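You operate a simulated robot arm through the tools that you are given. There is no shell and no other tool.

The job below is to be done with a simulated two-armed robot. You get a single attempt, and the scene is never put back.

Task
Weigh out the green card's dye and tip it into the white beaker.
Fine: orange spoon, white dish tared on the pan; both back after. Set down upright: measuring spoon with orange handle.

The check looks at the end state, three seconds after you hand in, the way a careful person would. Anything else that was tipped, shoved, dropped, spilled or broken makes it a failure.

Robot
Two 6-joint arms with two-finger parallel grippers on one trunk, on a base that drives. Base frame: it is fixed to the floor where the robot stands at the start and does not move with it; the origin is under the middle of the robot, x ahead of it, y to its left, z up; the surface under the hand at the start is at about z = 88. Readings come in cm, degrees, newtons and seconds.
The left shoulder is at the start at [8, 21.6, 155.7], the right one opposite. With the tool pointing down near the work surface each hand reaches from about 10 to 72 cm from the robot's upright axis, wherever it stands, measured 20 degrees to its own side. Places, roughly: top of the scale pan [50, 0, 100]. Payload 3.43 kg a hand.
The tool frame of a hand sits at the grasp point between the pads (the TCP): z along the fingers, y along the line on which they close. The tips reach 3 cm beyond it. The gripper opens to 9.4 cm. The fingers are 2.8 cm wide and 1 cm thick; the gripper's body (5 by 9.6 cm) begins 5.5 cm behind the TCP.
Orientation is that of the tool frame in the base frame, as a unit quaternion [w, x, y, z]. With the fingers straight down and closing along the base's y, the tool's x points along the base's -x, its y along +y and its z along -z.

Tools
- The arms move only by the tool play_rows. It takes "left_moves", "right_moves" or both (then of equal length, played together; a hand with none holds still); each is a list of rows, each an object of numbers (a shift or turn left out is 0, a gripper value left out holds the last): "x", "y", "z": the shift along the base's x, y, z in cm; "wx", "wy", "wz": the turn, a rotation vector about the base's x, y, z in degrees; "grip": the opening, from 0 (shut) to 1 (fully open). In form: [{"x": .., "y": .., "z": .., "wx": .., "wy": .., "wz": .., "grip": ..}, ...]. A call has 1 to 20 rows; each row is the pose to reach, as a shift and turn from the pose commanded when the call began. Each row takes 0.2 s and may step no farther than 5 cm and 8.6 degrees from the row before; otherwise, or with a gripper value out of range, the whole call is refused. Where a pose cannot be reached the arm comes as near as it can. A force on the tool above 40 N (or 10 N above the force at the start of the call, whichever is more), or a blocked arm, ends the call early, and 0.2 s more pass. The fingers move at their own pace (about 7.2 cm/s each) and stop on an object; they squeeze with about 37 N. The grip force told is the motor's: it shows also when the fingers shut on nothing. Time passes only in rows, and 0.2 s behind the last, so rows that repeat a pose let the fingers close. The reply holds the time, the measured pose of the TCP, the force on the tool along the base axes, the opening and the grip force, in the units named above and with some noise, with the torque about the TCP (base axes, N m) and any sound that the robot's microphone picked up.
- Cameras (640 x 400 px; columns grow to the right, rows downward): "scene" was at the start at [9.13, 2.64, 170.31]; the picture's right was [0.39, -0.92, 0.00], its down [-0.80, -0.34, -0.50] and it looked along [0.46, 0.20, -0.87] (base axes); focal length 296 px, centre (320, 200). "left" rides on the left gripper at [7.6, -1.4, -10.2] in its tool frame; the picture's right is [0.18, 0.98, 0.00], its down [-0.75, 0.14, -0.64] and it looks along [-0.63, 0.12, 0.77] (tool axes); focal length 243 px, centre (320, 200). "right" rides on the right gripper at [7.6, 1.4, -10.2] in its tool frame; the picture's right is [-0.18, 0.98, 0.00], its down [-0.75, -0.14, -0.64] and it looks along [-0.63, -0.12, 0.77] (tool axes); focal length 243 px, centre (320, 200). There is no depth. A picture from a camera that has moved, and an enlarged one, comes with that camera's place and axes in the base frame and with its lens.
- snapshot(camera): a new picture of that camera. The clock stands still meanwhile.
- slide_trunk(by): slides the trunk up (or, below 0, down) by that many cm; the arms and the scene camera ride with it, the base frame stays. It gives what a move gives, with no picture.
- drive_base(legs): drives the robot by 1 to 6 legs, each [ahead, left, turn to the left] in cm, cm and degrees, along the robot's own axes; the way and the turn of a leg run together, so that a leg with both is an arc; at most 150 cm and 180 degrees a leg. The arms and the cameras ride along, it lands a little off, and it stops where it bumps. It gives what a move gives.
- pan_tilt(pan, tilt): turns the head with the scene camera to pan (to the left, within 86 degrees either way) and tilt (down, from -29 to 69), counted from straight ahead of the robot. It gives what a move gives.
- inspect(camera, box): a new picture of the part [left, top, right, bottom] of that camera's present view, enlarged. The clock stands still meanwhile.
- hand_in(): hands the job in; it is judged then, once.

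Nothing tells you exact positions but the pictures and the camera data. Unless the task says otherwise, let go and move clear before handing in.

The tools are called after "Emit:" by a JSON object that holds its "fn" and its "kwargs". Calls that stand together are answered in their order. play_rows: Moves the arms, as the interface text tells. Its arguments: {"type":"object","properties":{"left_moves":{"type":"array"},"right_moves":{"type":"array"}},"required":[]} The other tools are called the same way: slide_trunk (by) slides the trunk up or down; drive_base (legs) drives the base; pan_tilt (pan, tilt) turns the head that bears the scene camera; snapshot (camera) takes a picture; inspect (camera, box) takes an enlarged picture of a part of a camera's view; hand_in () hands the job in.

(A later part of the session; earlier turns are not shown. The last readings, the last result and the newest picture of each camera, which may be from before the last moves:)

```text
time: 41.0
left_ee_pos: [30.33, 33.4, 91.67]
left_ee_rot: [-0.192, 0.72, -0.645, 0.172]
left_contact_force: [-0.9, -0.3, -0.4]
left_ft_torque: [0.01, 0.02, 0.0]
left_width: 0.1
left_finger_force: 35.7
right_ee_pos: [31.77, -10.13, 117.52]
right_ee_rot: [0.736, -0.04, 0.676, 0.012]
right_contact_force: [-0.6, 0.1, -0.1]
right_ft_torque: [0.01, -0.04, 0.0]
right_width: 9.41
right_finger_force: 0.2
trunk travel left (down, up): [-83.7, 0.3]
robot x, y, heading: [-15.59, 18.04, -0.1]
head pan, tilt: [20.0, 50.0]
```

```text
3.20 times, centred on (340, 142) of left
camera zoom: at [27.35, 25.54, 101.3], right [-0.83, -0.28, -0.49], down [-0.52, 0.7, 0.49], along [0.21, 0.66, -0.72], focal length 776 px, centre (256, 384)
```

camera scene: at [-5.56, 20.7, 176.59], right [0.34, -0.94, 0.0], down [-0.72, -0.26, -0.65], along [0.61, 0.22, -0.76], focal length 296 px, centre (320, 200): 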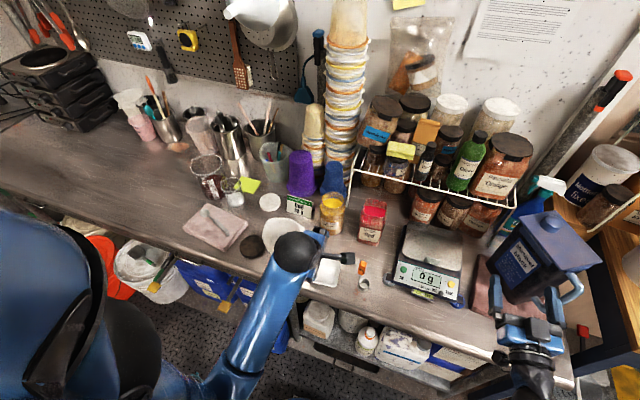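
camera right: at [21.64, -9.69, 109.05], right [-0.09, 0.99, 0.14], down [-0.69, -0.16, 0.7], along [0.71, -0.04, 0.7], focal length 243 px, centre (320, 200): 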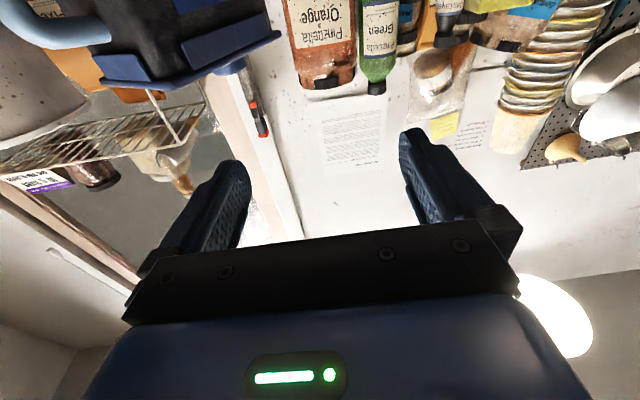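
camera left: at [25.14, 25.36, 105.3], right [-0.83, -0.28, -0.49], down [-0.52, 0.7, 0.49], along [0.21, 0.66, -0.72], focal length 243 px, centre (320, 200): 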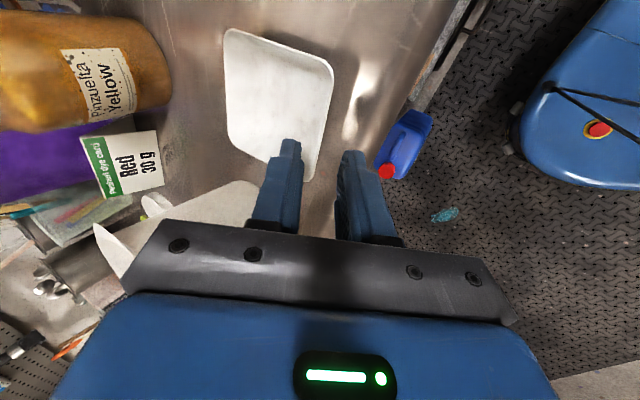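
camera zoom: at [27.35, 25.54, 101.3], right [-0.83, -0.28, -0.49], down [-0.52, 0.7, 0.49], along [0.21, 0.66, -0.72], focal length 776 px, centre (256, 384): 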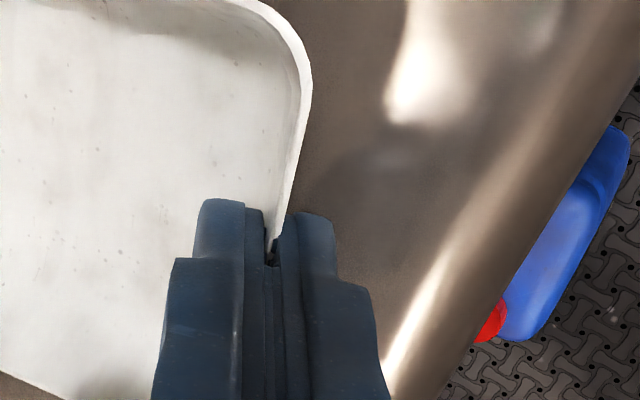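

The wall is pinched between the fingers. I'll lift 3 cm and check that the dish comes along level.

Emit:
{"fn": "play_rows", "kwargs": {"left_moves": [{"z": 0.7, "grip": 0}, {"z": 1.5}, {"z": 2.5}, {"z": 3.5}, {"z": 3.5}]}}

Emit:
{"fn": "inspect", "kwargs": {"camera": "left", "box": [140, 30, 440, 217]}}

Emit:
{"fn": "inspect", "kwargs": {"camera": "scene", "box": [270, 230, 390, 305]}}

```text
time: 42.2
left_ee_pos: [30.1, 33.51, 95.12]
left_ee_rot: [-0.192, 0.72, -0.644, 0.173]
left_contact_force: [0.2, -0.4, 0.3]
left_ft_torque: [-0.02, -0.04, -0.05]
left_width: 0.1
left_finger_force: 36.0
right_ee_pos: [31.7, -10.17, 117.61]
right_ee_rot: [0.735, -0.04, 0.676, 0.011]
right_contact_force: [-0.3, -0.6, -0.8]
right_ft_torque: [0.0, -0.01, -0.02]
right_width: 9.41
right_finger_force: 0.1
trunk travel left (down, up): [-83.7, 0.3]
robot x, y, heading: [-15.44, 17.96, -0.3]
head pan, tilt: [20.0, 50.0]
```

```text
2.13 times, centred on (290, 124) of left
camera zoom: at [27.24, 25.58, 104.78], right [-0.83, -0.28, -0.49], down [-0.52, 0.7, 0.49], along [0.21, 0.66, -0.72], focal length 518 px, centre (384, 363)
```

zoom: 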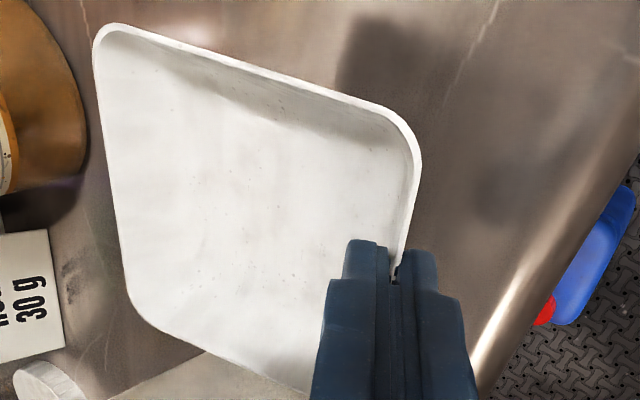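

```text
5.33 times, centred on (330, 268) of scene
camera zoom: at [-5.13, 20.7, 176.55], right [0.34, -0.94, 0.0], down [-0.72, -0.26, -0.64], along [0.6, 0.22, -0.77], focal length 1576 px, centre (267, -160)
```

zoom: 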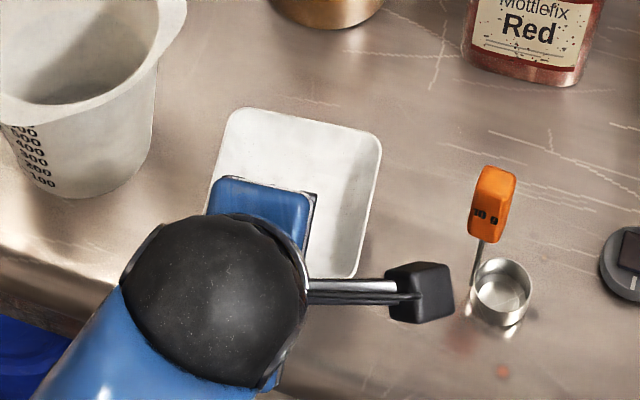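

The dish is held level. The pan spans about x 47–60, y -5–12, with its top near z 95. I'll raise the dish and carry it over the pan, squaring its yaw on the way.

Emit:
{"fn": "play_rows", "kwargs": {"left_moves": [{"z": 4}, {"z": 8}, {"z": 12, "wz": -1}, {"z": 14, "y": -3, "x": 1, "wz": -2}, {"z": 14, "y": -6, "x": 3, "wz": -3}, {"z": 14, "y": -10, "x": 5, "wz": -4}, {"z": 14, "y": -14, "x": 7, "wz": -5}, {"z": 14, "y": -18, "x": 9, "wz": -6}, {"z": 14, "y": -22, "x": 11, "wz": -6.5}, {"z": 14, "y": -26, "x": 13.5, "wz": -6.5}, {"z": 14, "y": -29.8, "x": 16.5, "wz": -6.5}, {"z": 12, "y": -29.8, "x": 17.3, "wz": -6.5}, {"z": 9, "y": -29.8, "x": 17.3, "wz": -6.5}, {"z": 9, "y": -29.8, "x": 17.3, "wz": -6.5}]}}

Emit:
{"fn": "snapshot", "kwargs": {"camera": "scene"}}

Emit:
{"fn": "snapshot", "kwargs": {"camera": "left"}}

Emit:
{"fn": "inspect", "kwargs": {"camera": "scene", "box": [340, 190, 500, 290]}}

```text
time: 45.2
left_ee_pos: [47.7, 3.51, 103.89]
left_ee_rot: [0.182, -0.683, 0.684, -0.183]
left_contact_force: [-0.5, -0.2, 0.3]
left_ft_torque: [0.03, 0.0, 0.01]
left_width: 0.09
left_finger_force: 35.8
right_ee_pos: [31.79, -10.25, 117.58]
right_ee_rot: [0.736, -0.04, 0.676, 0.012]
right_contact_force: [0.2, 0.4, 1.1]
right_ft_torque: [0.01, 0.02, 0.02]
right_width: 9.42
right_finger_force: 0.1
trunk travel left (down, up): [-83.7, 0.3]
robot x, y, heading: [-15.2, 18.05, -0.2]
head pan, tilt: [20.0, 50.0]
```

```text
taken
camera scene: at [-5.11, 20.63, 176.55], right [0.34, -0.94, 0.0], down [-0.72, -0.26, -0.64], along [0.6, 0.22, -0.77], focal length 296 px, centre (320, 200)
```

scene: 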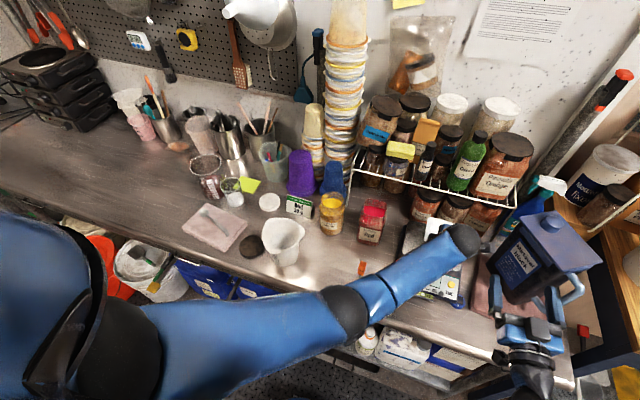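

```text
taken
camera left: at [43.86, -3.86, 113.61], right [-0.85, -0.18, -0.49], down [-0.44, 0.75, 0.49], along [0.28, 0.63, -0.72], focal length 243 px, centre (320, 200)
```

left: 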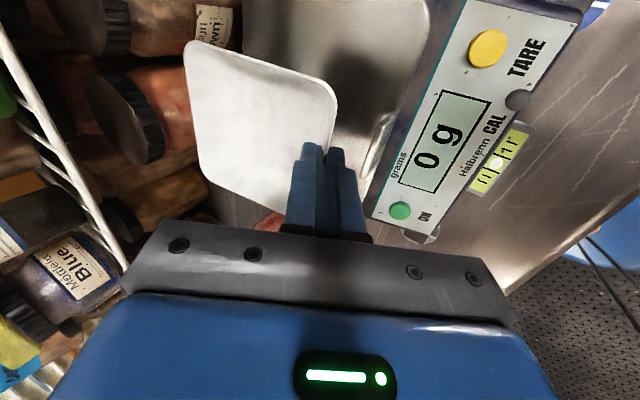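

```text
4.00 times, centred on (420, 240) of scene
camera zoom: at [-5.11, 20.63, 176.55], right [0.34, -0.94, 0.0], down [-0.72, -0.26, -0.64], along [0.6, 0.22, -0.77], focal length 1182 px, centre (-80, 40)
```

zoom: 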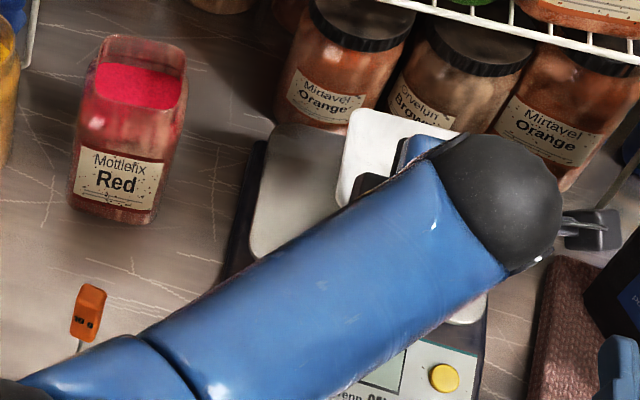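

The dish is over the pan. I'll lower it slowly and watch the force.

Emit:
{"fn": "play_rows", "kwargs": {"left_moves": [{"z": -1.5}, {"z": -3}, {"z": -4}, {"z": -4.5}, {"z": -4.5}]}}

Emit:
{"fn": "inspect", "kwargs": {"camera": "left", "box": [180, 0, 580, 250]}}

```text
time: 46.4
left_ee_pos: [47.58, 3.55, 99.66]
left_ee_rot: [0.182, -0.682, 0.684, -0.183]
left_contact_force: [-0.5, 0.3, -0.4]
left_ft_torque: [0.01, 0.02, -0.02]
left_width: 0.1
left_finger_force: 36.3
right_ee_pos: [31.66, -10.2, 117.58]
right_ee_rot: [0.736, -0.041, 0.676, 0.012]
right_contact_force: [0.2, 0.9, 0.0]
right_ft_torque: [0.02, 0.0, 0.0]
right_width: 9.42
right_finger_force: 0.1
trunk travel left (down, up): [-83.7, 0.3]
robot x, y, heading: [-15.36, 18.19, -0.1]
head pan, tilt: [20.0, 50.0]
```

```text
1.60 times, centred on (380, 125) of left
camera zoom: at [43.78, -3.85, 109.28], right [-0.85, -0.18, -0.49], down [-0.44, 0.75, 0.49], along [0.28, 0.63, -0.72], focal length 388 px, centre (224, 320)
```

zoom: 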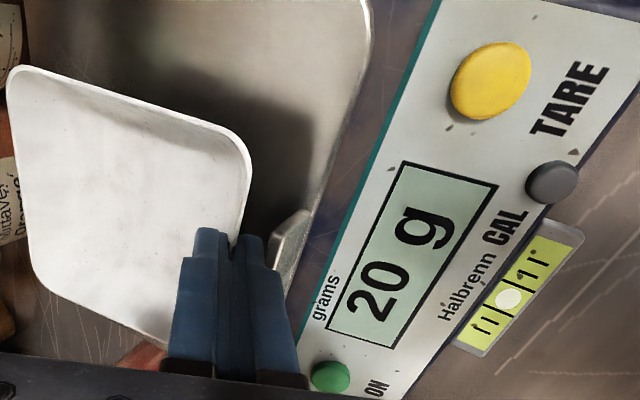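

The scale already reads 20 g, so something is touching the pan. I'll lower a little more in small steps and watch the reading.

Emit:
{"fn": "play_rows", "kwargs": {"left_moves": [{"z": -0.15}, {"z": -0.15}]}}

Emit:
{"fn": "inspect", "kwargs": {"camera": "left", "box": [260, 60, 500, 210]}}

```text
time: 47.0
left_ee_pos: [47.67, 3.62, 99.53]
left_ee_rot: [0.182, -0.683, 0.684, -0.183]
left_contact_force: [0.7, -0.1, 2.3]
left_ft_torque: [-0.02, -0.03, 0.04]
left_width: 0.09
left_finger_force: 36.1
right_ee_pos: [31.86, -10.21, 117.61]
right_ee_rot: [0.736, -0.04, 0.676, 0.011]
right_contact_force: [-0.1, 0.6, -0.5]
right_ft_torque: [0.0, 0.0, 0.0]
right_width: 9.4
right_finger_force: 0.2
trunk travel left (down, up): [-83.7, 0.3]
robot x, y, heading: [-15.55, 18.05, -0.1]
head pan, tilt: [20.0, 50.0]
```

```text
2.67 times, centred on (380, 135) of left
camera zoom: at [43.81, -3.88, 109.15], right [-0.85, -0.18, -0.49], down [-0.44, 0.76, 0.49], along [0.28, 0.63, -0.72], focal length 647 px, centre (160, 373)
```

zoom: 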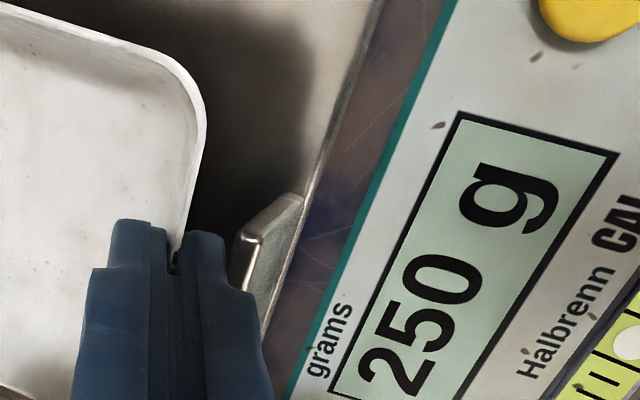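

The outer finger is probably resting on the small raised tab at the front of the pan. I'll lift a bit, move the dish 1.8 cm farther in, and lower again.

Emit:
{"fn": "play_rows", "kwargs": {"left_moves": [{"z": 0.7}, {"z": 1.5}, {"z": 1.5, "x": 0.9}, {"z": 1.5, "x": 1.8}, {"z": 0.8, "x": 1.8}, {"z": 0.3, "x": 1.8}, {"z": 0.3, "x": 1.8}]}}

Emit:
{"fn": "inspect", "kwargs": {"camera": "left", "box": [180, 0, 580, 250]}}

```text
time: 48.6
left_ee_pos: [49.5, 3.57, 99.66]
left_ee_rot: [0.182, -0.683, 0.684, -0.183]
left_contact_force: [-0.7, 0.3, 0.1]
left_ft_torque: [0.03, 0.0, -0.01]
left_width: 0.11
left_finger_force: 35.6
right_ee_pos: [31.78, -10.18, 117.45]
right_ee_rot: [0.736, -0.041, 0.676, 0.012]
right_contact_force: [-0.2, -0.7, -0.8]
right_ft_torque: [-0.01, 0.01, 0.02]
right_width: 9.4
right_finger_force: 0.0
trunk travel left (down, up): [-83.7, 0.3]
robot x, y, heading: [-15.47, 17.78, -0.1]
head pan, tilt: [20.0, 50.0]
```

```text
1.60 times, centred on (380, 125) of left
camera zoom: at [45.58, -3.89, 109.34], right [-0.85, -0.18, -0.49], down [-0.44, 0.76, 0.49], along [0.28, 0.63, -0.72], focal length 388 px, centre (224, 320)
```

zoom: 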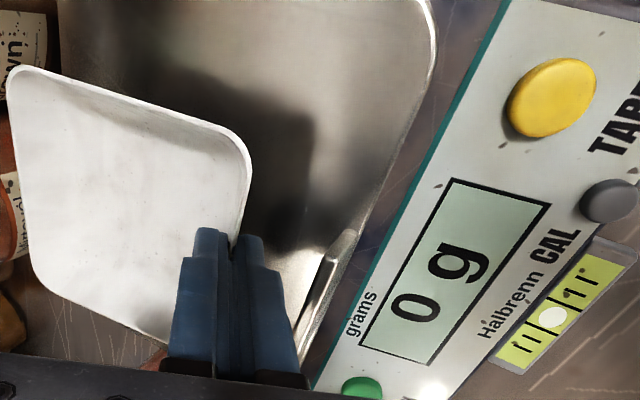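

The reading is back to 0 g, so it was the tab. I'll continue down.

Emit:
{"fn": "play_rows", "kwargs": {"left_moves": [{"z": -0.25}, {"z": -0.5}, {"z": -0.5}]}}

Emit:
{"fn": "inspect", "kwargs": {"camera": "left", "box": [380, 90, 540, 190]}}

```text
time: 49.4
left_ee_pos: [49.4, 3.68, 99.26]
left_ee_rot: [0.183, -0.683, 0.684, -0.182]
left_contact_force: [0.2, -0.7, -0.5]
left_ft_torque: [-0.02, -0.01, -0.02]
left_width: 0.07
left_finger_force: 35.6
right_ee_pos: [31.7, -10.13, 117.56]
right_ee_rot: [0.736, -0.041, 0.676, 0.012]
right_contact_force: [-0.1, 0.8, -0.1]
right_ft_torque: [0.0, -0.02, 0.0]
right_width: 9.4
right_finger_force: 0.1
trunk travel left (down, up): [-83.7, 0.3]
robot x, y, heading: [-15.55, 17.94, -0.2]
head pan, tilt: [20.0, 50.0]
```

```text
4.00 times, centred on (460, 140) of left
camera zoom: at [45.52, -3.9, 108.92], right [-0.85, -0.18, -0.49], down [-0.44, 0.76, 0.49], along [0.28, 0.63, -0.72], focal length 970 px, centre (-240, 440)
```

zoom: 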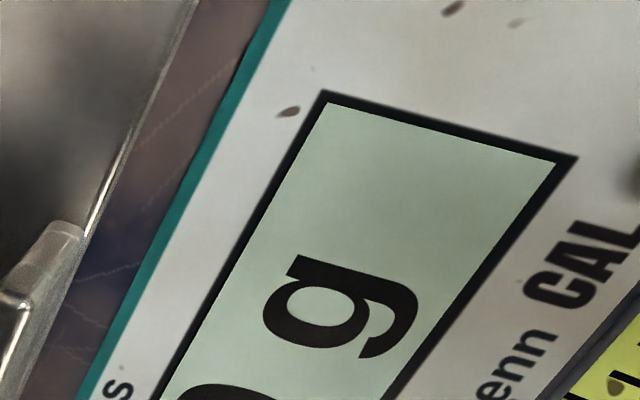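

Emit:
{"fn": "play_rows", "kwargs": {"left_moves": [{"z": -0.2}, {"z": -0.4}, {"z": -0.4}]}}

Emit:
{"fn": "inspect", "kwargs": {"camera": "left", "box": [260, 60, 560, 247]}}

```text
time: 50.2
left_ee_pos: [49.35, 3.67, 98.91]
left_ee_rot: [0.182, -0.682, 0.684, -0.183]
left_contact_force: [-0.2, 0.8, 0.0]
left_ft_torque: [0.01, 0.05, -0.03]
left_width: 0.1
left_finger_force: 36.0
right_ee_pos: [31.7, -10.28, 117.6]
right_ee_rot: [0.736, -0.04, 0.676, 0.011]
right_contact_force: [0.0, -0.2, -1.0]
right_ft_torque: [0.01, 0.02, 0.0]
right_width: 9.41
right_finger_force: 0.1
trunk travel left (down, up): [-83.7, 0.3]
robot x, y, heading: [-15.22, 18.32, 0.0]
head pan, tilt: [20.0, 50.0]
```

```text
2.13 times, centred on (410, 154) of left
camera zoom: at [45.53, -3.92, 108.57], right [-0.85, -0.18, -0.49], down [-0.44, 0.75, 0.49], along [0.28, 0.63, -0.72], focal length 518 px, centre (128, 299)
```

zoom: 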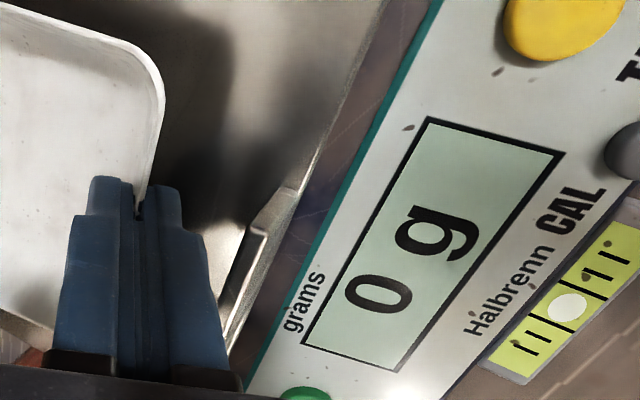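

Emit:
{"fn": "play_rows", "kwargs": {"left_moves": [{"z": -0.2}, {"z": -0.35}, {"z": -0.35}]}}

Emit:
{"fn": "inspect", "kwargs": {"camera": "left", "box": [260, 60, 560, 247]}}

```text
time: 51.0
left_ee_pos: [49.39, 3.53, 98.77]
left_ee_rot: [0.182, -0.683, 0.683, -0.185]
left_contact_force: [-0.1, 1.0, 10.7]
left_ft_torque: [0.22, -0.21, 0.04]
left_width: 0.09
left_finger_force: 35.7
right_ee_pos: [31.61, -10.23, 117.66]
right_ee_rot: [0.737, -0.041, 0.675, 0.012]
right_contact_force: [-0.1, 0.4, 0.0]
right_ft_torque: [0.03, -0.01, -0.02]
right_width: 9.42
right_finger_force: 0.1
trunk travel left (down, up): [-83.7, 0.3]
robot x, y, heading: [-15.3, 17.84, 0.1]
head pan, tilt: [20.0, 50.0]
```

```text
2.13 times, centred on (410, 154) of left
camera zoom: at [45.51, -3.95, 108.43], right [-0.85, -0.18, -0.49], down [-0.44, 0.76, 0.48], along [0.28, 0.63, -0.72], focal length 518 px, centre (128, 299)
```

zoom: 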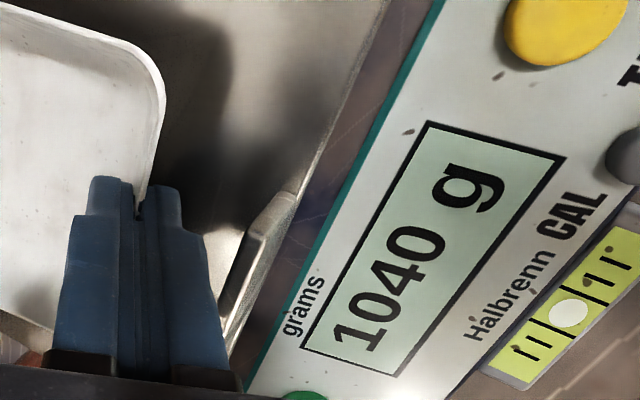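

The dish has touched down and the pan top is at about z 95.1. I'll ease the force, release, and back out along the tool axis.

Emit:
{"fn": "play_rows", "kwargs": {"left_moves": [{"z": 0.2}, {"z": 0.25, "grip": 0.06}, {"z": 0.25, "grip": 0.13}, {"z": 0.25, "grip": 0.13}, {"x": -0.4, "z": 0.95}, {"x": -0.9, "z": 1.8}, {"x": -1.7, "z": 3.2}, {"x": -2.7, "z": 5}, {"x": -4, "z": 8}, {"x": -5, "z": 10}]}}

Emit:
{"fn": "snapshot", "kwargs": {"camera": "left"}}

Emit:
{"fn": "inspect", "kwargs": {"camera": "left", "box": [180, 0, 580, 250]}}

```text
time: 53.2
left_ee_pos: [44.4, 3.69, 108.61]
left_ee_rot: [0.182, -0.683, 0.684, -0.183]
left_contact_force: [-0.7, -0.1, -0.6]
left_ft_torque: [0.0, -0.02, 0.0]
left_width: 1.23
left_finger_force: 0.1
right_ee_pos: [31.68, -10.28, 117.49]
right_ee_rot: [0.736, -0.04, 0.676, 0.011]
right_contact_force: [0.1, -0.2, 0.3]
right_ft_torque: [0.0, 0.02, -0.02]
right_width: 9.41
right_finger_force: 0.1
trunk travel left (down, up): [-83.7, 0.3]
robot x, y, heading: [-15.3, 17.68, -0.0]
head pan, tilt: [20.0, 50.0]
```

```text
taken
camera left: at [40.54, -4.08, 118.28], right [-0.85, -0.18, -0.49], down [-0.44, 0.75, 0.49], along [0.28, 0.63, -0.72], focal length 243 px, centre (320, 200)
```

left: 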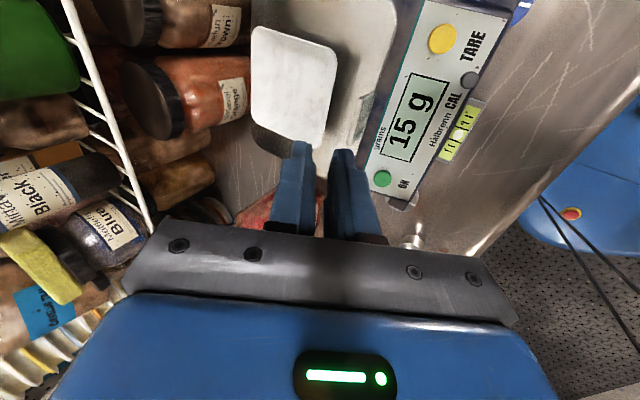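

```text
1.60 times, centred on (380, 125) of left
camera zoom: at [40.54, -4.08, 118.28], right [-0.85, -0.18, -0.49], down [-0.44, 0.75, 0.49], along [0.28, 0.63, -0.72], focal length 388 px, centre (224, 320)
```

zoom: 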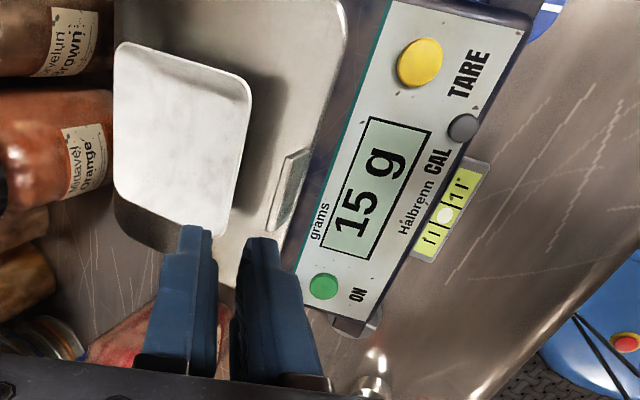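

The dish sits well on the pan and reads 15 g. I'll retract the left hand to its side, then tare with the right hand; the TARE button is at about (43.4, -3.3, 92.5).

Emit:
{"fn": "play_rows", "kwargs": {"left_moves": [{"z": 3}, {"x": -1, "y": 3, "z": 4}, {"x": -3, "y": 7, "z": 4}, {"x": -5, "y": 11, "z": 4}, {"x": -7, "y": 15, "z": 4}, {"x": -9, "y": 19, "z": 4}, {"x": -11, "y": 23, "z": 4}, {"x": -13, "y": 27, "z": 4}, {"x": -14.5, "y": 31, "z": 4}, {"x": -14.5, "y": 35, "z": 4}, {"x": -14.5, "y": 35, "z": 4}]}}

Emit:
{"fn": "snapshot", "kwargs": {"camera": "scene"}}

```text
time: 55.6
left_ee_pos: [29.91, 38.81, 112.47]
left_ee_rot: [0.181, -0.682, 0.685, -0.183]
left_contact_force: [-0.3, -0.7, 0.9]
left_ft_torque: [0.0, -0.02, 0.01]
left_width: 1.21
left_finger_force: 0.0
right_ee_pos: [31.74, -10.16, 117.55]
right_ee_rot: [0.735, -0.039, 0.677, 0.011]
right_contact_force: [-0.7, -0.2, 0.1]
right_ft_torque: [-0.01, 0.0, 0.0]
right_width: 9.37
right_finger_force: 0.1
trunk travel left (down, up): [-83.7, 0.3]
robot x, y, heading: [-15.38, 17.97, -0.0]
head pan, tilt: [20.0, 50.0]
```

```text
taken
camera scene: at [-5.08, 20.68, 176.55], right [0.34, -0.94, 0.0], down [-0.72, -0.26, -0.64], along [0.6, 0.22, -0.77], focal length 296 px, centre (320, 200)
```

scene: 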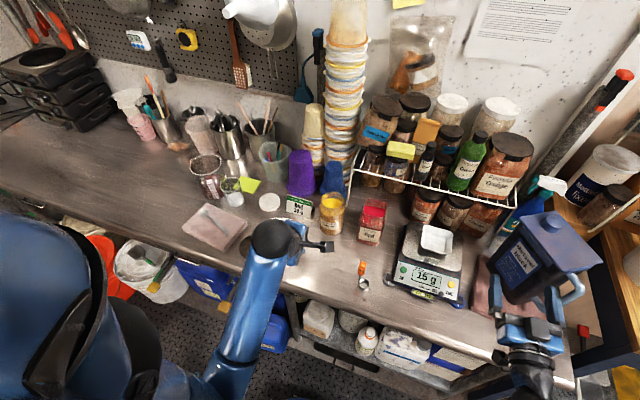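

The left hand is parked. Now the right hand closes, pitches down, and moves above the TARE button.

Emit:
{"fn": "play_rows", "kwargs": {"right_moves": [{"x": 1, "y": 1, "wy": 8, "wz": -0.6, "grip": 0}, {"x": 2.5, "y": 2, "wy": 16, "wz": -1.2}, {"x": 4, "y": 3, "z": -1, "wy": 24, "wz": -1.9}, {"x": 5.5, "y": 4, "z": -2, "wy": 32, "wz": -2.5}, {"x": 7, "y": 5, "z": -4, "wy": 40, "wz": -3.1}, {"x": 8.5, "y": 6, "z": -6, "wy": 48, "wz": -3.7}, {"x": 10, "y": 6.9, "z": -8, "wy": 56, "wz": -4.4}, {"x": 11.4, "y": 6.9, "z": -11, "wy": 64.6, "wz": -5}, {"x": 11.4, "y": 6.9, "z": -15, "wy": 64.6, "wz": -5}, {"x": 11.4, "y": 6.9, "z": -17.5, "wy": 64.6, "wz": -5}, {"x": 11.4, "y": 6.9, "z": -17.5, "wy": 64.6, "wz": -5}]}}

Emit:
{"fn": "snapshot", "kwargs": {"camera": "right"}}

Emit:
{"fn": "inspect", "kwargs": {"camera": "scene", "box": [360, 210, 520, 310]}}

```text
time: 58.0
left_ee_pos: [29.85, 38.71, 112.47]
left_ee_rot: [0.182, -0.683, 0.684, -0.182]
left_contact_force: [0.0, 0.0, -0.2]
left_ft_torque: [0.01, 0.0, 0.03]
left_width: 1.21
left_finger_force: 0.0
right_ee_pos: [43.18, -3.41, 100.05]
right_ee_rot: [0.26, -0.001, 0.966, 0.001]
right_contact_force: [0.3, 0.2, 0.6]
right_ft_torque: [0.02, -0.01, -0.02]
right_width: 0.0
right_finger_force: 33.3
trunk travel left (down, up): [-83.7, 0.3]
robot x, y, heading: [-15.65, 17.71, -0.0]
head pan, tilt: [20.0, 50.0]
```

```text
taken
camera right: at [31.39, -1.71, 104.91], right [0.16, 0.98, 0.09], down [0.33, -0.14, 0.93], along [0.93, -0.12, -0.35], focal length 243 px, centre (320, 200)
```

right: 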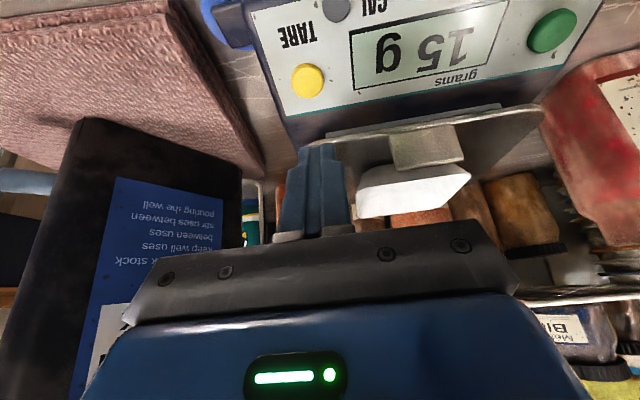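

```text
4.00 times, centred on (440, 260) of scene
camera zoom: at [-5.08, 20.73, 176.55], right [0.34, -0.94, 0.0], down [-0.72, -0.26, -0.64], along [0.6, 0.22, -0.77], focal length 1182 px, centre (-160, -40)
```

zoom: 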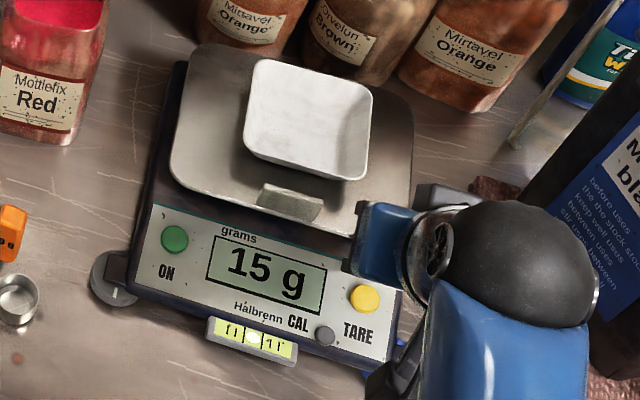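

The TARE button is confirmed at about (43.2, -3.3). I'll descend onto it in small steps.

Emit:
{"fn": "play_rows", "kwargs": {"right_moves": [{"x": -0.2, "y": 0.1, "z": -1.5}, {"x": -0.2, "y": 0.1, "z": -3}, {"x": -0.2, "y": 0.1, "z": -3.7}, {"x": -0.2, "y": 0.1, "z": -3.7}]}}

Emit:
{"fn": "inspect", "kwargs": {"camera": "scene", "box": [380, 240, 480, 302]}}

Emit:
{"fn": "inspect", "kwargs": {"camera": "right", "box": [220, 0, 540, 200]}}

```text
time: 59.0
left_ee_pos: [29.82, 38.56, 112.45]
left_ee_rot: [0.182, -0.683, 0.683, -0.182]
left_contact_force: [0.1, 0.0, -1.1]
left_ft_torque: [0.02, 0.0, 0.0]
left_width: 1.24
left_finger_force: 0.1
right_ee_pos: [42.94, -3.27, 96.38]
right_ee_rot: [0.261, -0.001, 0.965, 0.001]
right_contact_force: [0.2, -1.1, 0.2]
right_ft_torque: [0.0, 0.03, 0.0]
right_width: 0.0
right_finger_force: 33.4
trunk travel left (down, up): [-83.7, 0.3]
robot x, y, heading: [-15.52, 18.12, 0.0]
head pan, tilt: [20.0, 50.0]
```

```text
6.40 times, centred on (430, 271) of scene
camera zoom: at [-5.14, 20.7, 176.55], right [0.34, -0.94, 0.0], down [-0.72, -0.26, -0.64], along [0.6, 0.22, -0.77], focal length 1891 px, centre (-384, -254)
```

zoom: 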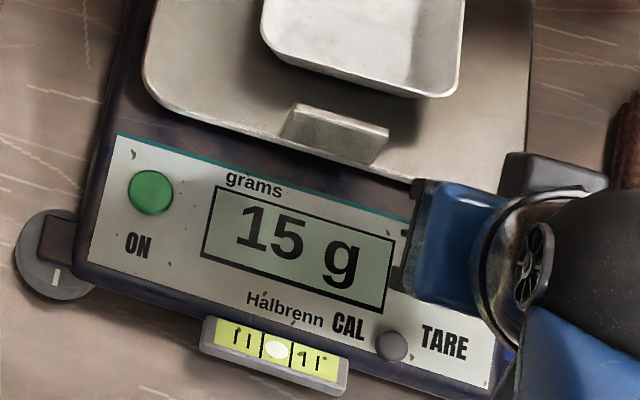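

```text
2.00 times, centred on (380, 100) of right
camera zoom: at [31.07, -1.71, 101.26], right [0.16, 0.98, 0.09], down [0.33, -0.14, 0.93], along [0.93, -0.12, -0.35], focal length 485 px, centre (200, 400)
```

zoom: 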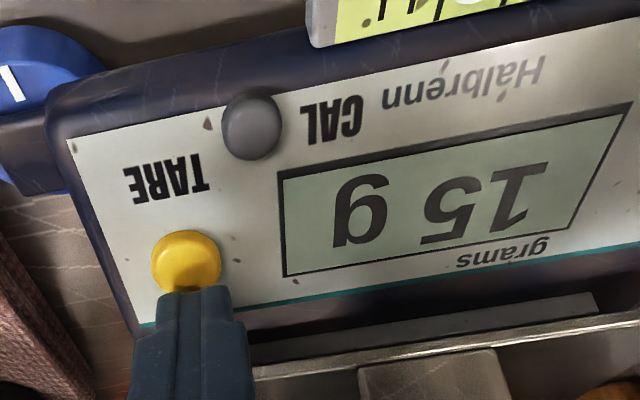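

Emit:
{"fn": "play_rows", "kwargs": {"right_moves": [{"z": -0.3}, {"z": -0.6}, {"z": -0.6}]}}

Emit:
{"fn": "inspect", "kwargs": {"camera": "right", "box": [220, 0, 540, 200]}}

```text
time: 59.8
left_ee_pos: [29.97, 38.68, 112.39]
left_ee_rot: [0.182, -0.682, 0.684, -0.183]
left_contact_force: [-0.1, -0.5, -0.6]
left_ft_torque: [0.0, 0.03, 0.0]
left_width: 1.21
left_finger_force: 0.1
right_ee_pos: [42.92, -3.26, 95.83]
right_ee_rot: [0.261, -0.001, 0.965, 0.002]
right_contact_force: [0.3, 0.0, 2.8]
right_ft_torque: [0.04, -0.02, 0.01]
right_width: 0.0
right_finger_force: 33.0
trunk travel left (down, up): [-83.7, 0.3]
robot x, y, heading: [-15.38, 17.98, -0.2]
head pan, tilt: [20.0, 50.0]
heard: click
```

```text
2.00 times, centred on (380, 100) of right
camera zoom: at [31.04, -1.7, 100.7], right [0.16, 0.98, 0.09], down [0.33, -0.14, 0.93], along [0.93, -0.12, -0.34], focal length 485 px, centre (200, 400)
```

zoom: 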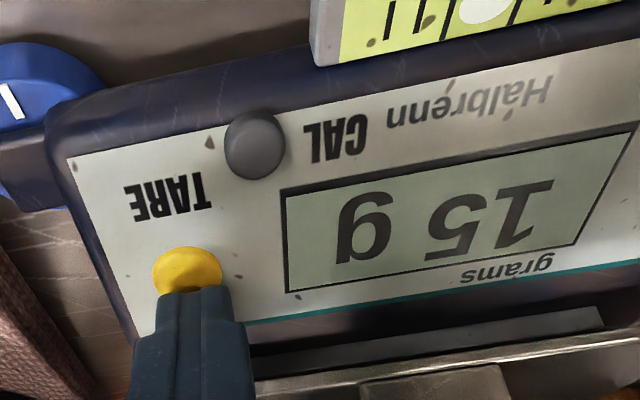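

A click was heard. I'll lift off the button and check the display.

Emit:
{"fn": "play_rows", "kwargs": {"right_moves": [{"z": 1}, {"z": 3}, {"z": 6}, {"z": 9}, {"z": 9}]}}

Emit:
{"fn": "inspect", "kwargs": {"camera": "scene", "box": [360, 210, 520, 310]}}

```text
time: 61.0
left_ee_pos: [29.87, 38.62, 112.35]
left_ee_rot: [0.183, -0.682, 0.684, -0.182]
left_contact_force: [-0.7, -0.4, 0.3]
left_ft_torque: [0.0, -0.01, -0.01]
left_width: 1.23
left_finger_force: 0.1
right_ee_pos: [42.88, -3.4, 104.62]
right_ee_rot: [0.261, 0.0, 0.965, 0.001]
right_contact_force: [0.6, 0.2, 0.3]
right_ft_torque: [0.0, 0.0, 0.05]
right_width: 0.0
right_finger_force: 33.0
trunk travel left (down, up): [-83.7, 0.3]
robot x, y, heading: [-15.38, 18.04, -0.1]
head pan, tilt: [20.0, 50.0]
```

```text
4.00 times, centred on (440, 260) of scene
camera zoom: at [-5.1, 20.7, 176.55], right [0.34, -0.94, 0.0], down [-0.72, -0.26, -0.64], along [0.6, 0.22, -0.77], focal length 1182 px, centre (-160, -40)
```

zoom: 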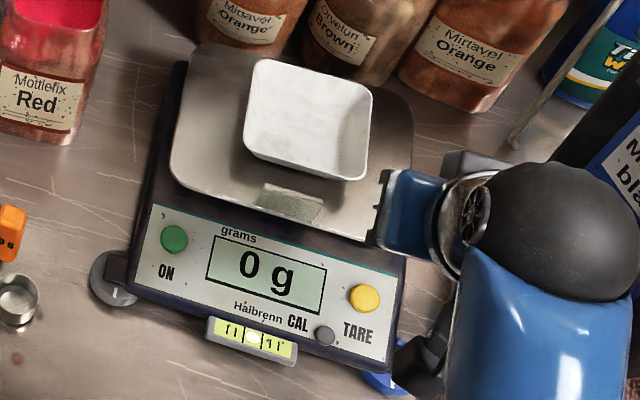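

The display is tared to 0 g. Now the right hand goes horizontal, opens, and moves above the spoon handle at about (36, 22.8).

Emit:
{"fn": "play_rows", "kwargs": {"right_moves": [{"x": -1, "z": 3, "wy": -7.5}, {"x": -3, "y": 2, "z": 5, "wy": -15}, {"x": -5, "y": 5, "z": 6, "wy": -22.5}, {"x": -6, "y": 9, "z": 6, "wy": -30}, {"x": -7.3, "y": 13, "z": 6, "wy": -37.5, "grip": 0.55}, {"x": -7.3, "y": 17, "z": 6, "wy": -45}, {"x": -7.3, "y": 21, "z": 6, "wy": -52.5}, {"x": -7.3, "y": 24, "z": 6, "wy": -60}, {"x": -7.3, "y": 26.25, "z": 6, "wy": -60}, {"x": -7.3, "y": 26.25, "z": 6, "wy": -60}]}}

Emit:
{"fn": "snapshot", "kwargs": {"camera": "right"}}

Emit:
{"fn": "inspect", "kwargs": {"camera": "scene", "box": [290, 220, 450, 320]}}

```text
time: 63.2
left_ee_pos: [29.85, 38.7, 112.51]
left_ee_rot: [0.182, -0.683, 0.684, -0.183]
left_contact_force: [0.0, -0.7, 0.4]
left_ft_torque: [-0.01, 0.01, -0.02]
left_width: 1.23
left_finger_force: 0.1
right_ee_pos: [35.78, 23.0, 110.76]
right_ee_rot: [0.708, 0.0, 0.706, 0.0]
right_contact_force: [0.0, -1.4, -0.7]
right_ft_torque: [0.0, 0.02, 0.04]
right_width: 5.16
right_finger_force: 0.1
trunk travel left (down, up): [-83.7, 0.3]
robot x, y, heading: [-15.71, 18.32, -0.2]
head pan, tilt: [20.0, 50.0]
```

```text
taken
camera right: at [25.3, 24.6, 103.01], right [0.0, 0.98, 0.18], down [-0.64, -0.14, 0.75], along [0.76, -0.12, 0.63], focal length 243 px, centre (320, 200)
```

right: 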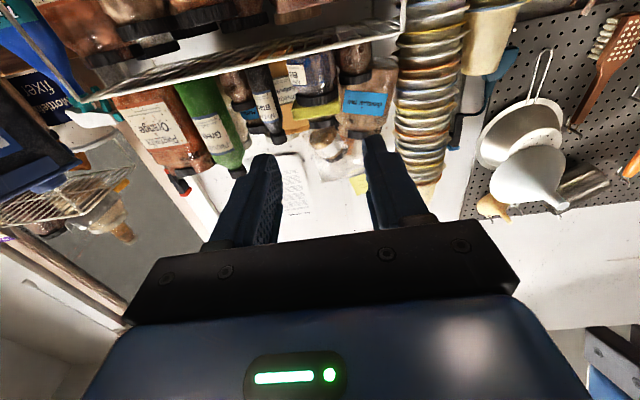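

```text
4.00 times, centred on (370, 270) of scene
camera zoom: at [-5.13, 20.69, 176.55], right [0.34, -0.94, 0.0], down [-0.72, -0.26, -0.64], along [0.6, 0.22, -0.77], focal length 1182 px, centre (120, -80)
```

zoom: 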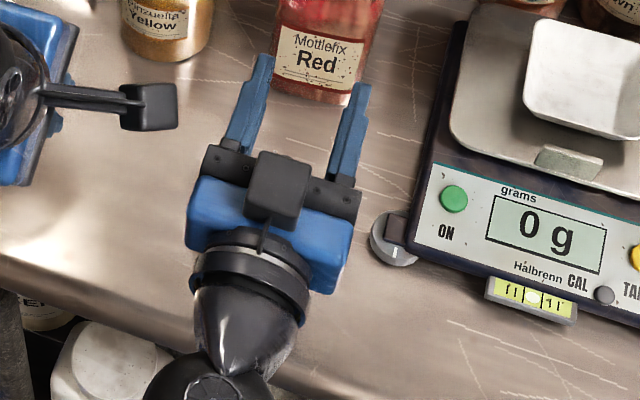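

The hand is above the spoon handle with open fingers straddling it. I'll descend vertically to the handle height and then look.

Emit:
{"fn": "play_rows", "kwargs": {"right_moves": [{"z": -2}, {"z": -4}, {"z": -6}, {"z": -8}, {"z": -9.5}, {"z": -10.2}, {"z": -10.2}]}}

Emit:
{"fn": "inspect", "kwargs": {"camera": "scene", "box": [290, 220, 450, 320]}}

Emit:
{"fn": "snapshot", "kwargs": {"camera": "right"}}

Emit:
{"fn": "snapshot", "kwargs": {"camera": "left"}}

```text
time: 64.8
left_ee_pos: [29.81, 38.62, 112.46]
left_ee_rot: [0.183, -0.682, 0.684, -0.183]
left_contact_force: [0.4, -0.2, -0.5]
left_ft_torque: [-0.03, 0.0, 0.0]
left_width: 1.22
left_finger_force: 0.0
right_ee_pos: [35.61, 22.98, 100.5]
right_ee_rot: [0.708, 0.0, 0.706, 0.0]
right_contact_force: [-0.2, 0.8, 0.7]
right_ft_torque: [-0.01, -0.02, -0.03]
right_width: 5.15
right_finger_force: 0.0
trunk travel left (down, up): [-83.7, 0.3]
robot x, y, heading: [-15.23, 18.22, -0.1]
head pan, tilt: [20.0, 50.0]
```

```text
4.00 times, centred on (370, 270) of scene
camera zoom: at [-5.14, 20.69, 176.55], right [0.34, -0.94, 0.0], down [-0.72, -0.26, -0.64], along [0.6, 0.22, -0.77], focal length 1182 px, centre (120, -80)
```

zoom: 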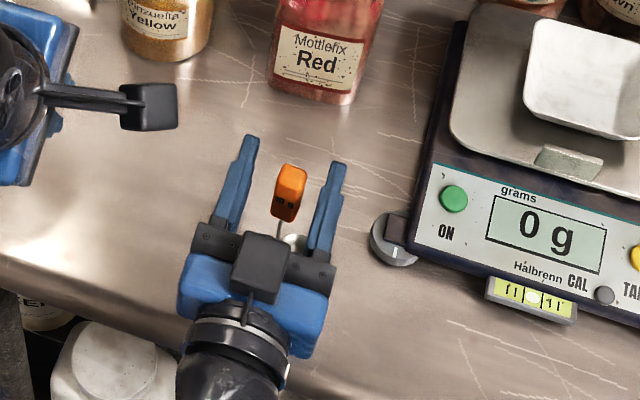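

```text
taken
camera right: at [25.12, 24.64, 92.81], right [0.0, 0.98, 0.18], down [-0.64, -0.14, 0.75], along [0.76, -0.12, 0.63], focal length 243 px, centre (320, 200)
```

right: 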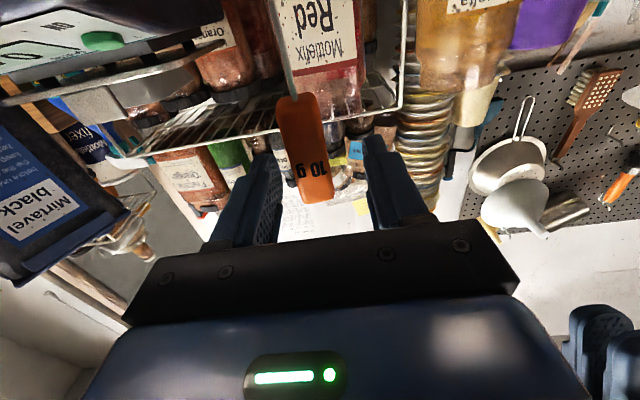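

```text
taken
camera left: at [26.0, 31.16, 122.09], right [-0.85, -0.18, -0.49], down [-0.44, 0.76, 0.49], along [0.28, 0.63, -0.72], focal length 243 px, centre (320, 200)
```

left: 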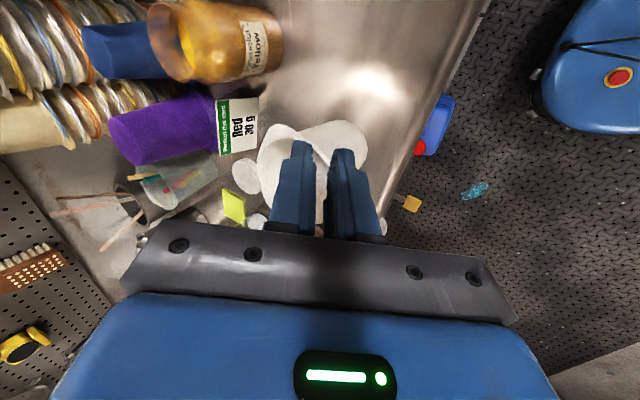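

The handle sits between the fingers, slightly to the right of centre. I'll centre, lower a hair, and close.

Emit:
{"fn": "play_rows", "kwargs": {"right_moves": [{"x": 0.3, "y": -0.3, "z": -0.5, "grip": 0.45}, {"x": 0.3, "y": -0.3, "z": -0.5, "grip": 0.3}, {"x": 0.3, "y": -0.3, "z": -0.5, "grip": 0.0}, {"x": 0.3, "y": -0.3, "z": -0.5, "grip": 0.0}, {"x": 0.3, "y": -0.3, "z": -0.5, "grip": 0.0}, {"x": 0.3, "y": -0.3, "z": -0.5, "grip": 0.0}]}}

Emit:
{"fn": "snapshot", "kwargs": {"camera": "right"}}

Emit:
{"fn": "inspect", "kwargs": {"camera": "scene", "box": [320, 240, 400, 290]}}

```text
time: 66.2
left_ee_pos: [29.91, 38.67, 112.37]
left_ee_rot: [0.182, -0.683, 0.684, -0.183]
left_contact_force: [0.4, -0.1, 0.8]
left_ft_torque: [0.02, 0.03, -0.01]
left_width: 1.22
left_finger_force: 0.0
right_ee_pos: [35.9, 22.76, 99.97]
right_ee_rot: [0.708, 0.001, 0.706, -0.001]
right_contact_force: [-0.3, -0.4, -0.3]
right_ft_torque: [0.0, -0.01, 0.02]
right_width: 2.22
right_finger_force: 37.7
trunk travel left (down, up): [-83.7, 0.3]
robot x, y, heading: [-15.18, 18.16, -0.1]
head pan, tilt: [20.0, 50.0]
```

```text
taken
camera right: at [25.44, 24.39, 92.3], right [0.0, 0.98, 0.18], down [-0.64, -0.14, 0.75], along [0.76, -0.12, 0.63], focal length 243 px, centre (320, 200)
```

right: 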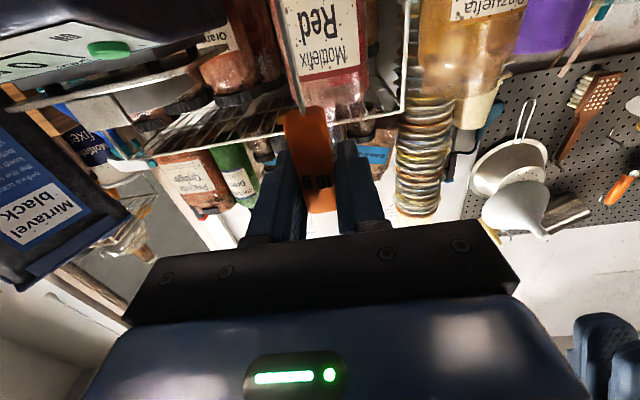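

```text
8.00 times, centred on (360, 265) of scene
camera zoom: at [-5.13, 20.71, 176.55], right [0.34, -0.94, 0.0], down [-0.72, -0.26, -0.64], along [0.6, 0.22, -0.77], focal length 2364 px, centre (0, -320)
```

zoom: 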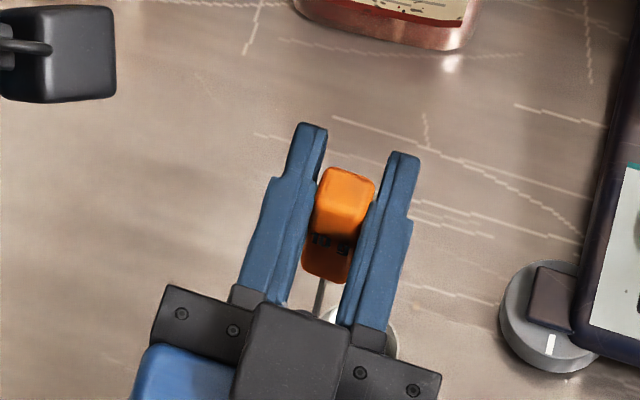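

The spoon is gripped. I'll lift it and check.

Emit:
{"fn": "play_rows", "kwargs": {"right_moves": [{"z": 1}, {"z": 3}, {"z": 6}, {"z": 10}, {"z": 13}, {"z": 13}]}}

Emit:
{"fn": "inspect", "kwargs": {"camera": "scene", "box": [310, 190, 430, 265]}}

Emit:
{"fn": "snapshot", "kwargs": {"camera": "right"}}

```text
time: 67.6
left_ee_pos: [29.88, 38.7, 112.39]
left_ee_rot: [0.182, -0.682, 0.684, -0.183]
left_contact_force: [-0.4, 0.5, -0.8]
left_ft_torque: [0.01, 0.04, 0.0]
left_width: 1.21
left_finger_force: 0.1
right_ee_pos: [35.94, 22.57, 113.06]
right_ee_rot: [0.709, 0.0, 0.706, 0.0]
right_contact_force: [-0.2, -1.2, 0.0]
right_ft_torque: [0.01, -0.01, 0.01]
right_width: 2.19
right_finger_force: 37.2
trunk travel left (down, up): [-83.7, 0.3]
robot x, y, heading: [-15.28, 18.18, 0.1]
head pan, tilt: [20.0, 50.0]
```

```text
5.33 times, centred on (370, 228) of scene
camera zoom: at [-5.12, 20.71, 176.55], right [0.34, -0.94, 0.0], down [-0.72, -0.26, -0.64], along [0.6, 0.22, -0.77], focal length 1576 px, centre (53, 53)
```

zoom: 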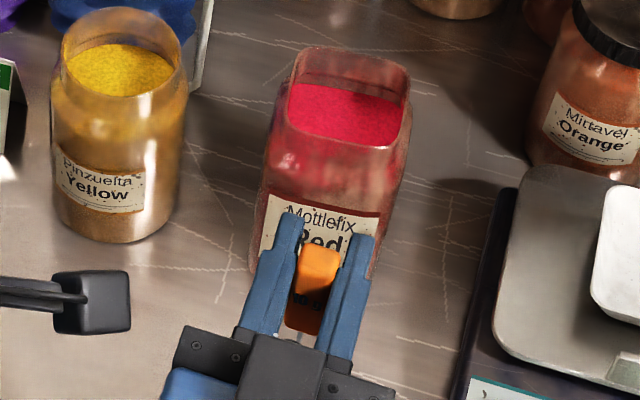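

```text
taken
camera right: at [25.5, 24.21, 105.29], right [0.0, 0.98, 0.18], down [-0.64, -0.14, 0.75], along [0.76, -0.12, 0.63], focal length 243 px, centre (320, 200)
```

right: 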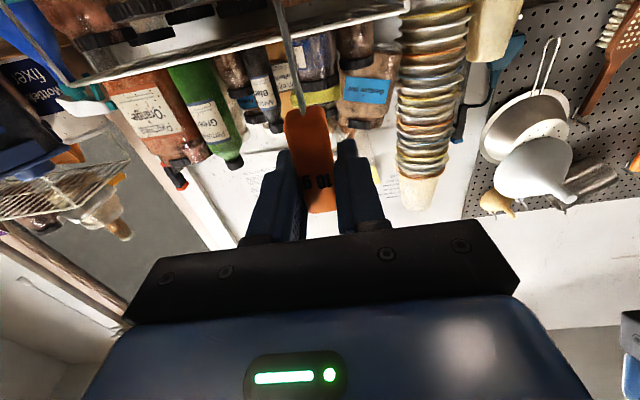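

The spoon is lifted cleanly. Next I'll measure the jar mouth precisely.

Emit:
{"fn": "inspect", "kwargs": {"camera": "scene", "box": [340, 190, 404, 230]}}

```text
10.00 times, centred on (372, 210) of scene
camera zoom: at [-5.12, 20.71, 176.55], right [0.34, -0.94, 0.0], down [-0.72, -0.26, -0.64], along [0.6, 0.22, -0.77], focal length 2955 px, centre (-200, 100)
```

zoom: 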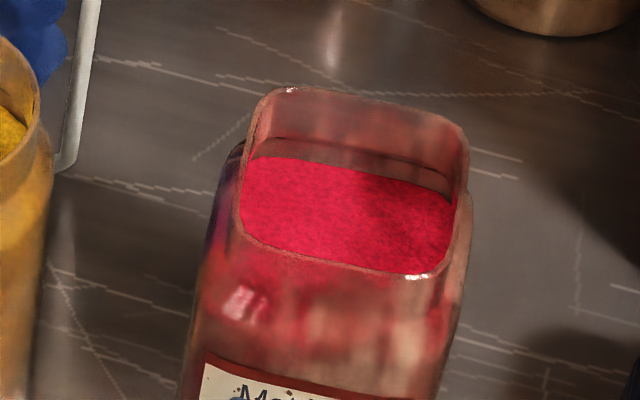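

The jar mouth is about 6.5 cm square, centred at (55.4, 24.2), with its rim at z ≈ 103.5 and dye at ≈ 100.6. I'll carry the spoon over it, high, with the cup centred.

Emit:
{"fn": "play_rows", "kwargs": {"right_moves": [{"z": 3}, {"z": 5}, {"x": 4, "y": 0.6, "z": 5}, {"x": 8, "y": 1.2, "z": 5}, {"x": 12, "y": 1.8, "z": 5}, {"x": 16, "y": 2.4, "z": 5}, {"x": 19.4, "y": 2.9, "z": 5}, {"x": 19.4, "y": 2.9, "z": 5}]}}

Emit:
{"fn": "inspect", "kwargs": {"camera": "scene", "box": [310, 150, 430, 225]}}

Emit:
{"fn": "snapshot", "kwargs": {"camera": "right"}}

Emit:
{"fn": "snapshot", "kwargs": {"camera": "left"}}

```text
time: 69.4
left_ee_pos: [29.81, 38.71, 112.59]
left_ee_rot: [0.181, -0.683, 0.684, -0.182]
left_contact_force: [-0.7, 0.2, -0.4]
left_ft_torque: [0.0, -0.05, -0.02]
left_width: 1.24
left_finger_force: 0.1
right_ee_pos: [55.35, 25.5, 118.13]
right_ee_rot: [0.708, 0.0, 0.706, 0.0]
right_contact_force: [0.7, 1.1, 0.5]
right_ft_torque: [0.0, 0.0, 0.02]
right_width: 2.21
right_finger_force: 37.1
trunk travel left (down, up): [-83.7, 0.3]
robot x, y, heading: [-15.46, 18.32, -0.1]
head pan, tilt: [20.0, 50.0]
```

```text
5.33 times, centred on (370, 188) of scene
camera zoom: at [-5.13, 20.72, 176.55], right [0.34, -0.94, 0.0], down [-0.72, -0.26, -0.64], along [0.6, 0.22, -0.77], focal length 1576 px, centre (53, 267)
```

zoom: 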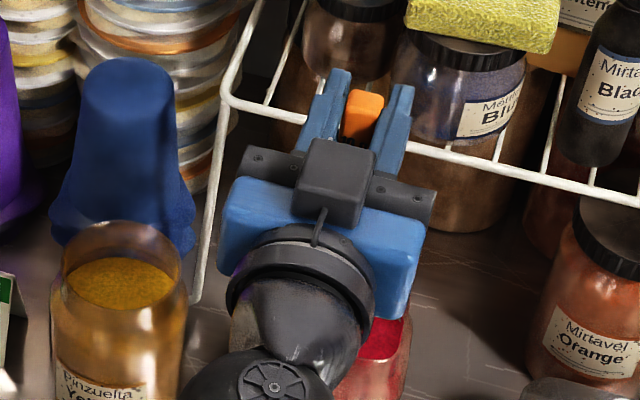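

```text
taken
camera right: at [44.93, 27.2, 110.41], right [0.0, 0.98, 0.18], down [-0.64, -0.14, 0.75], along [0.76, -0.12, 0.63], focal length 243 px, centre (320, 200)
```

right: 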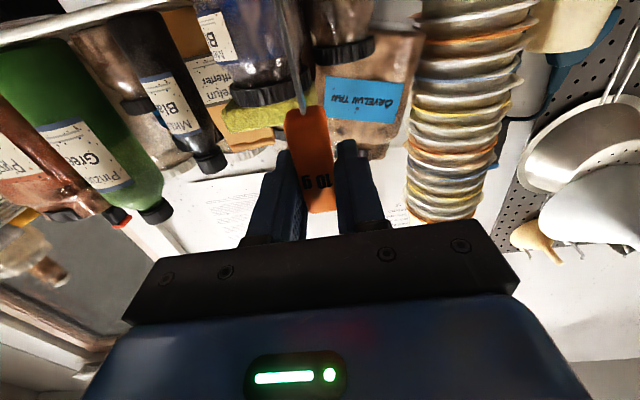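

```text
taken
camera left: at [26.01, 31.18, 122.09], right [-0.85, -0.18, -0.49], down [-0.44, 0.76, 0.49], along [0.28, 0.63, -0.72], focal length 243 px, centre (320, 200)
```

left: 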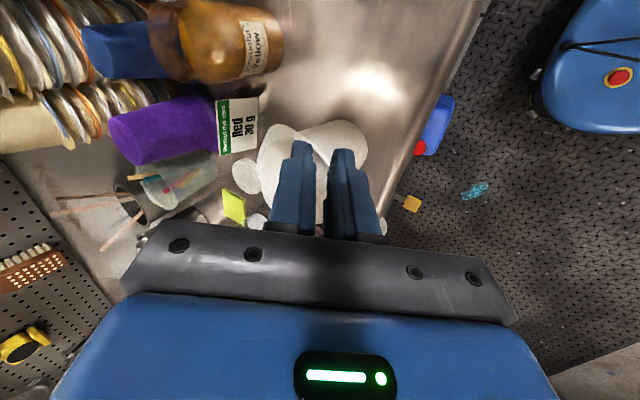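

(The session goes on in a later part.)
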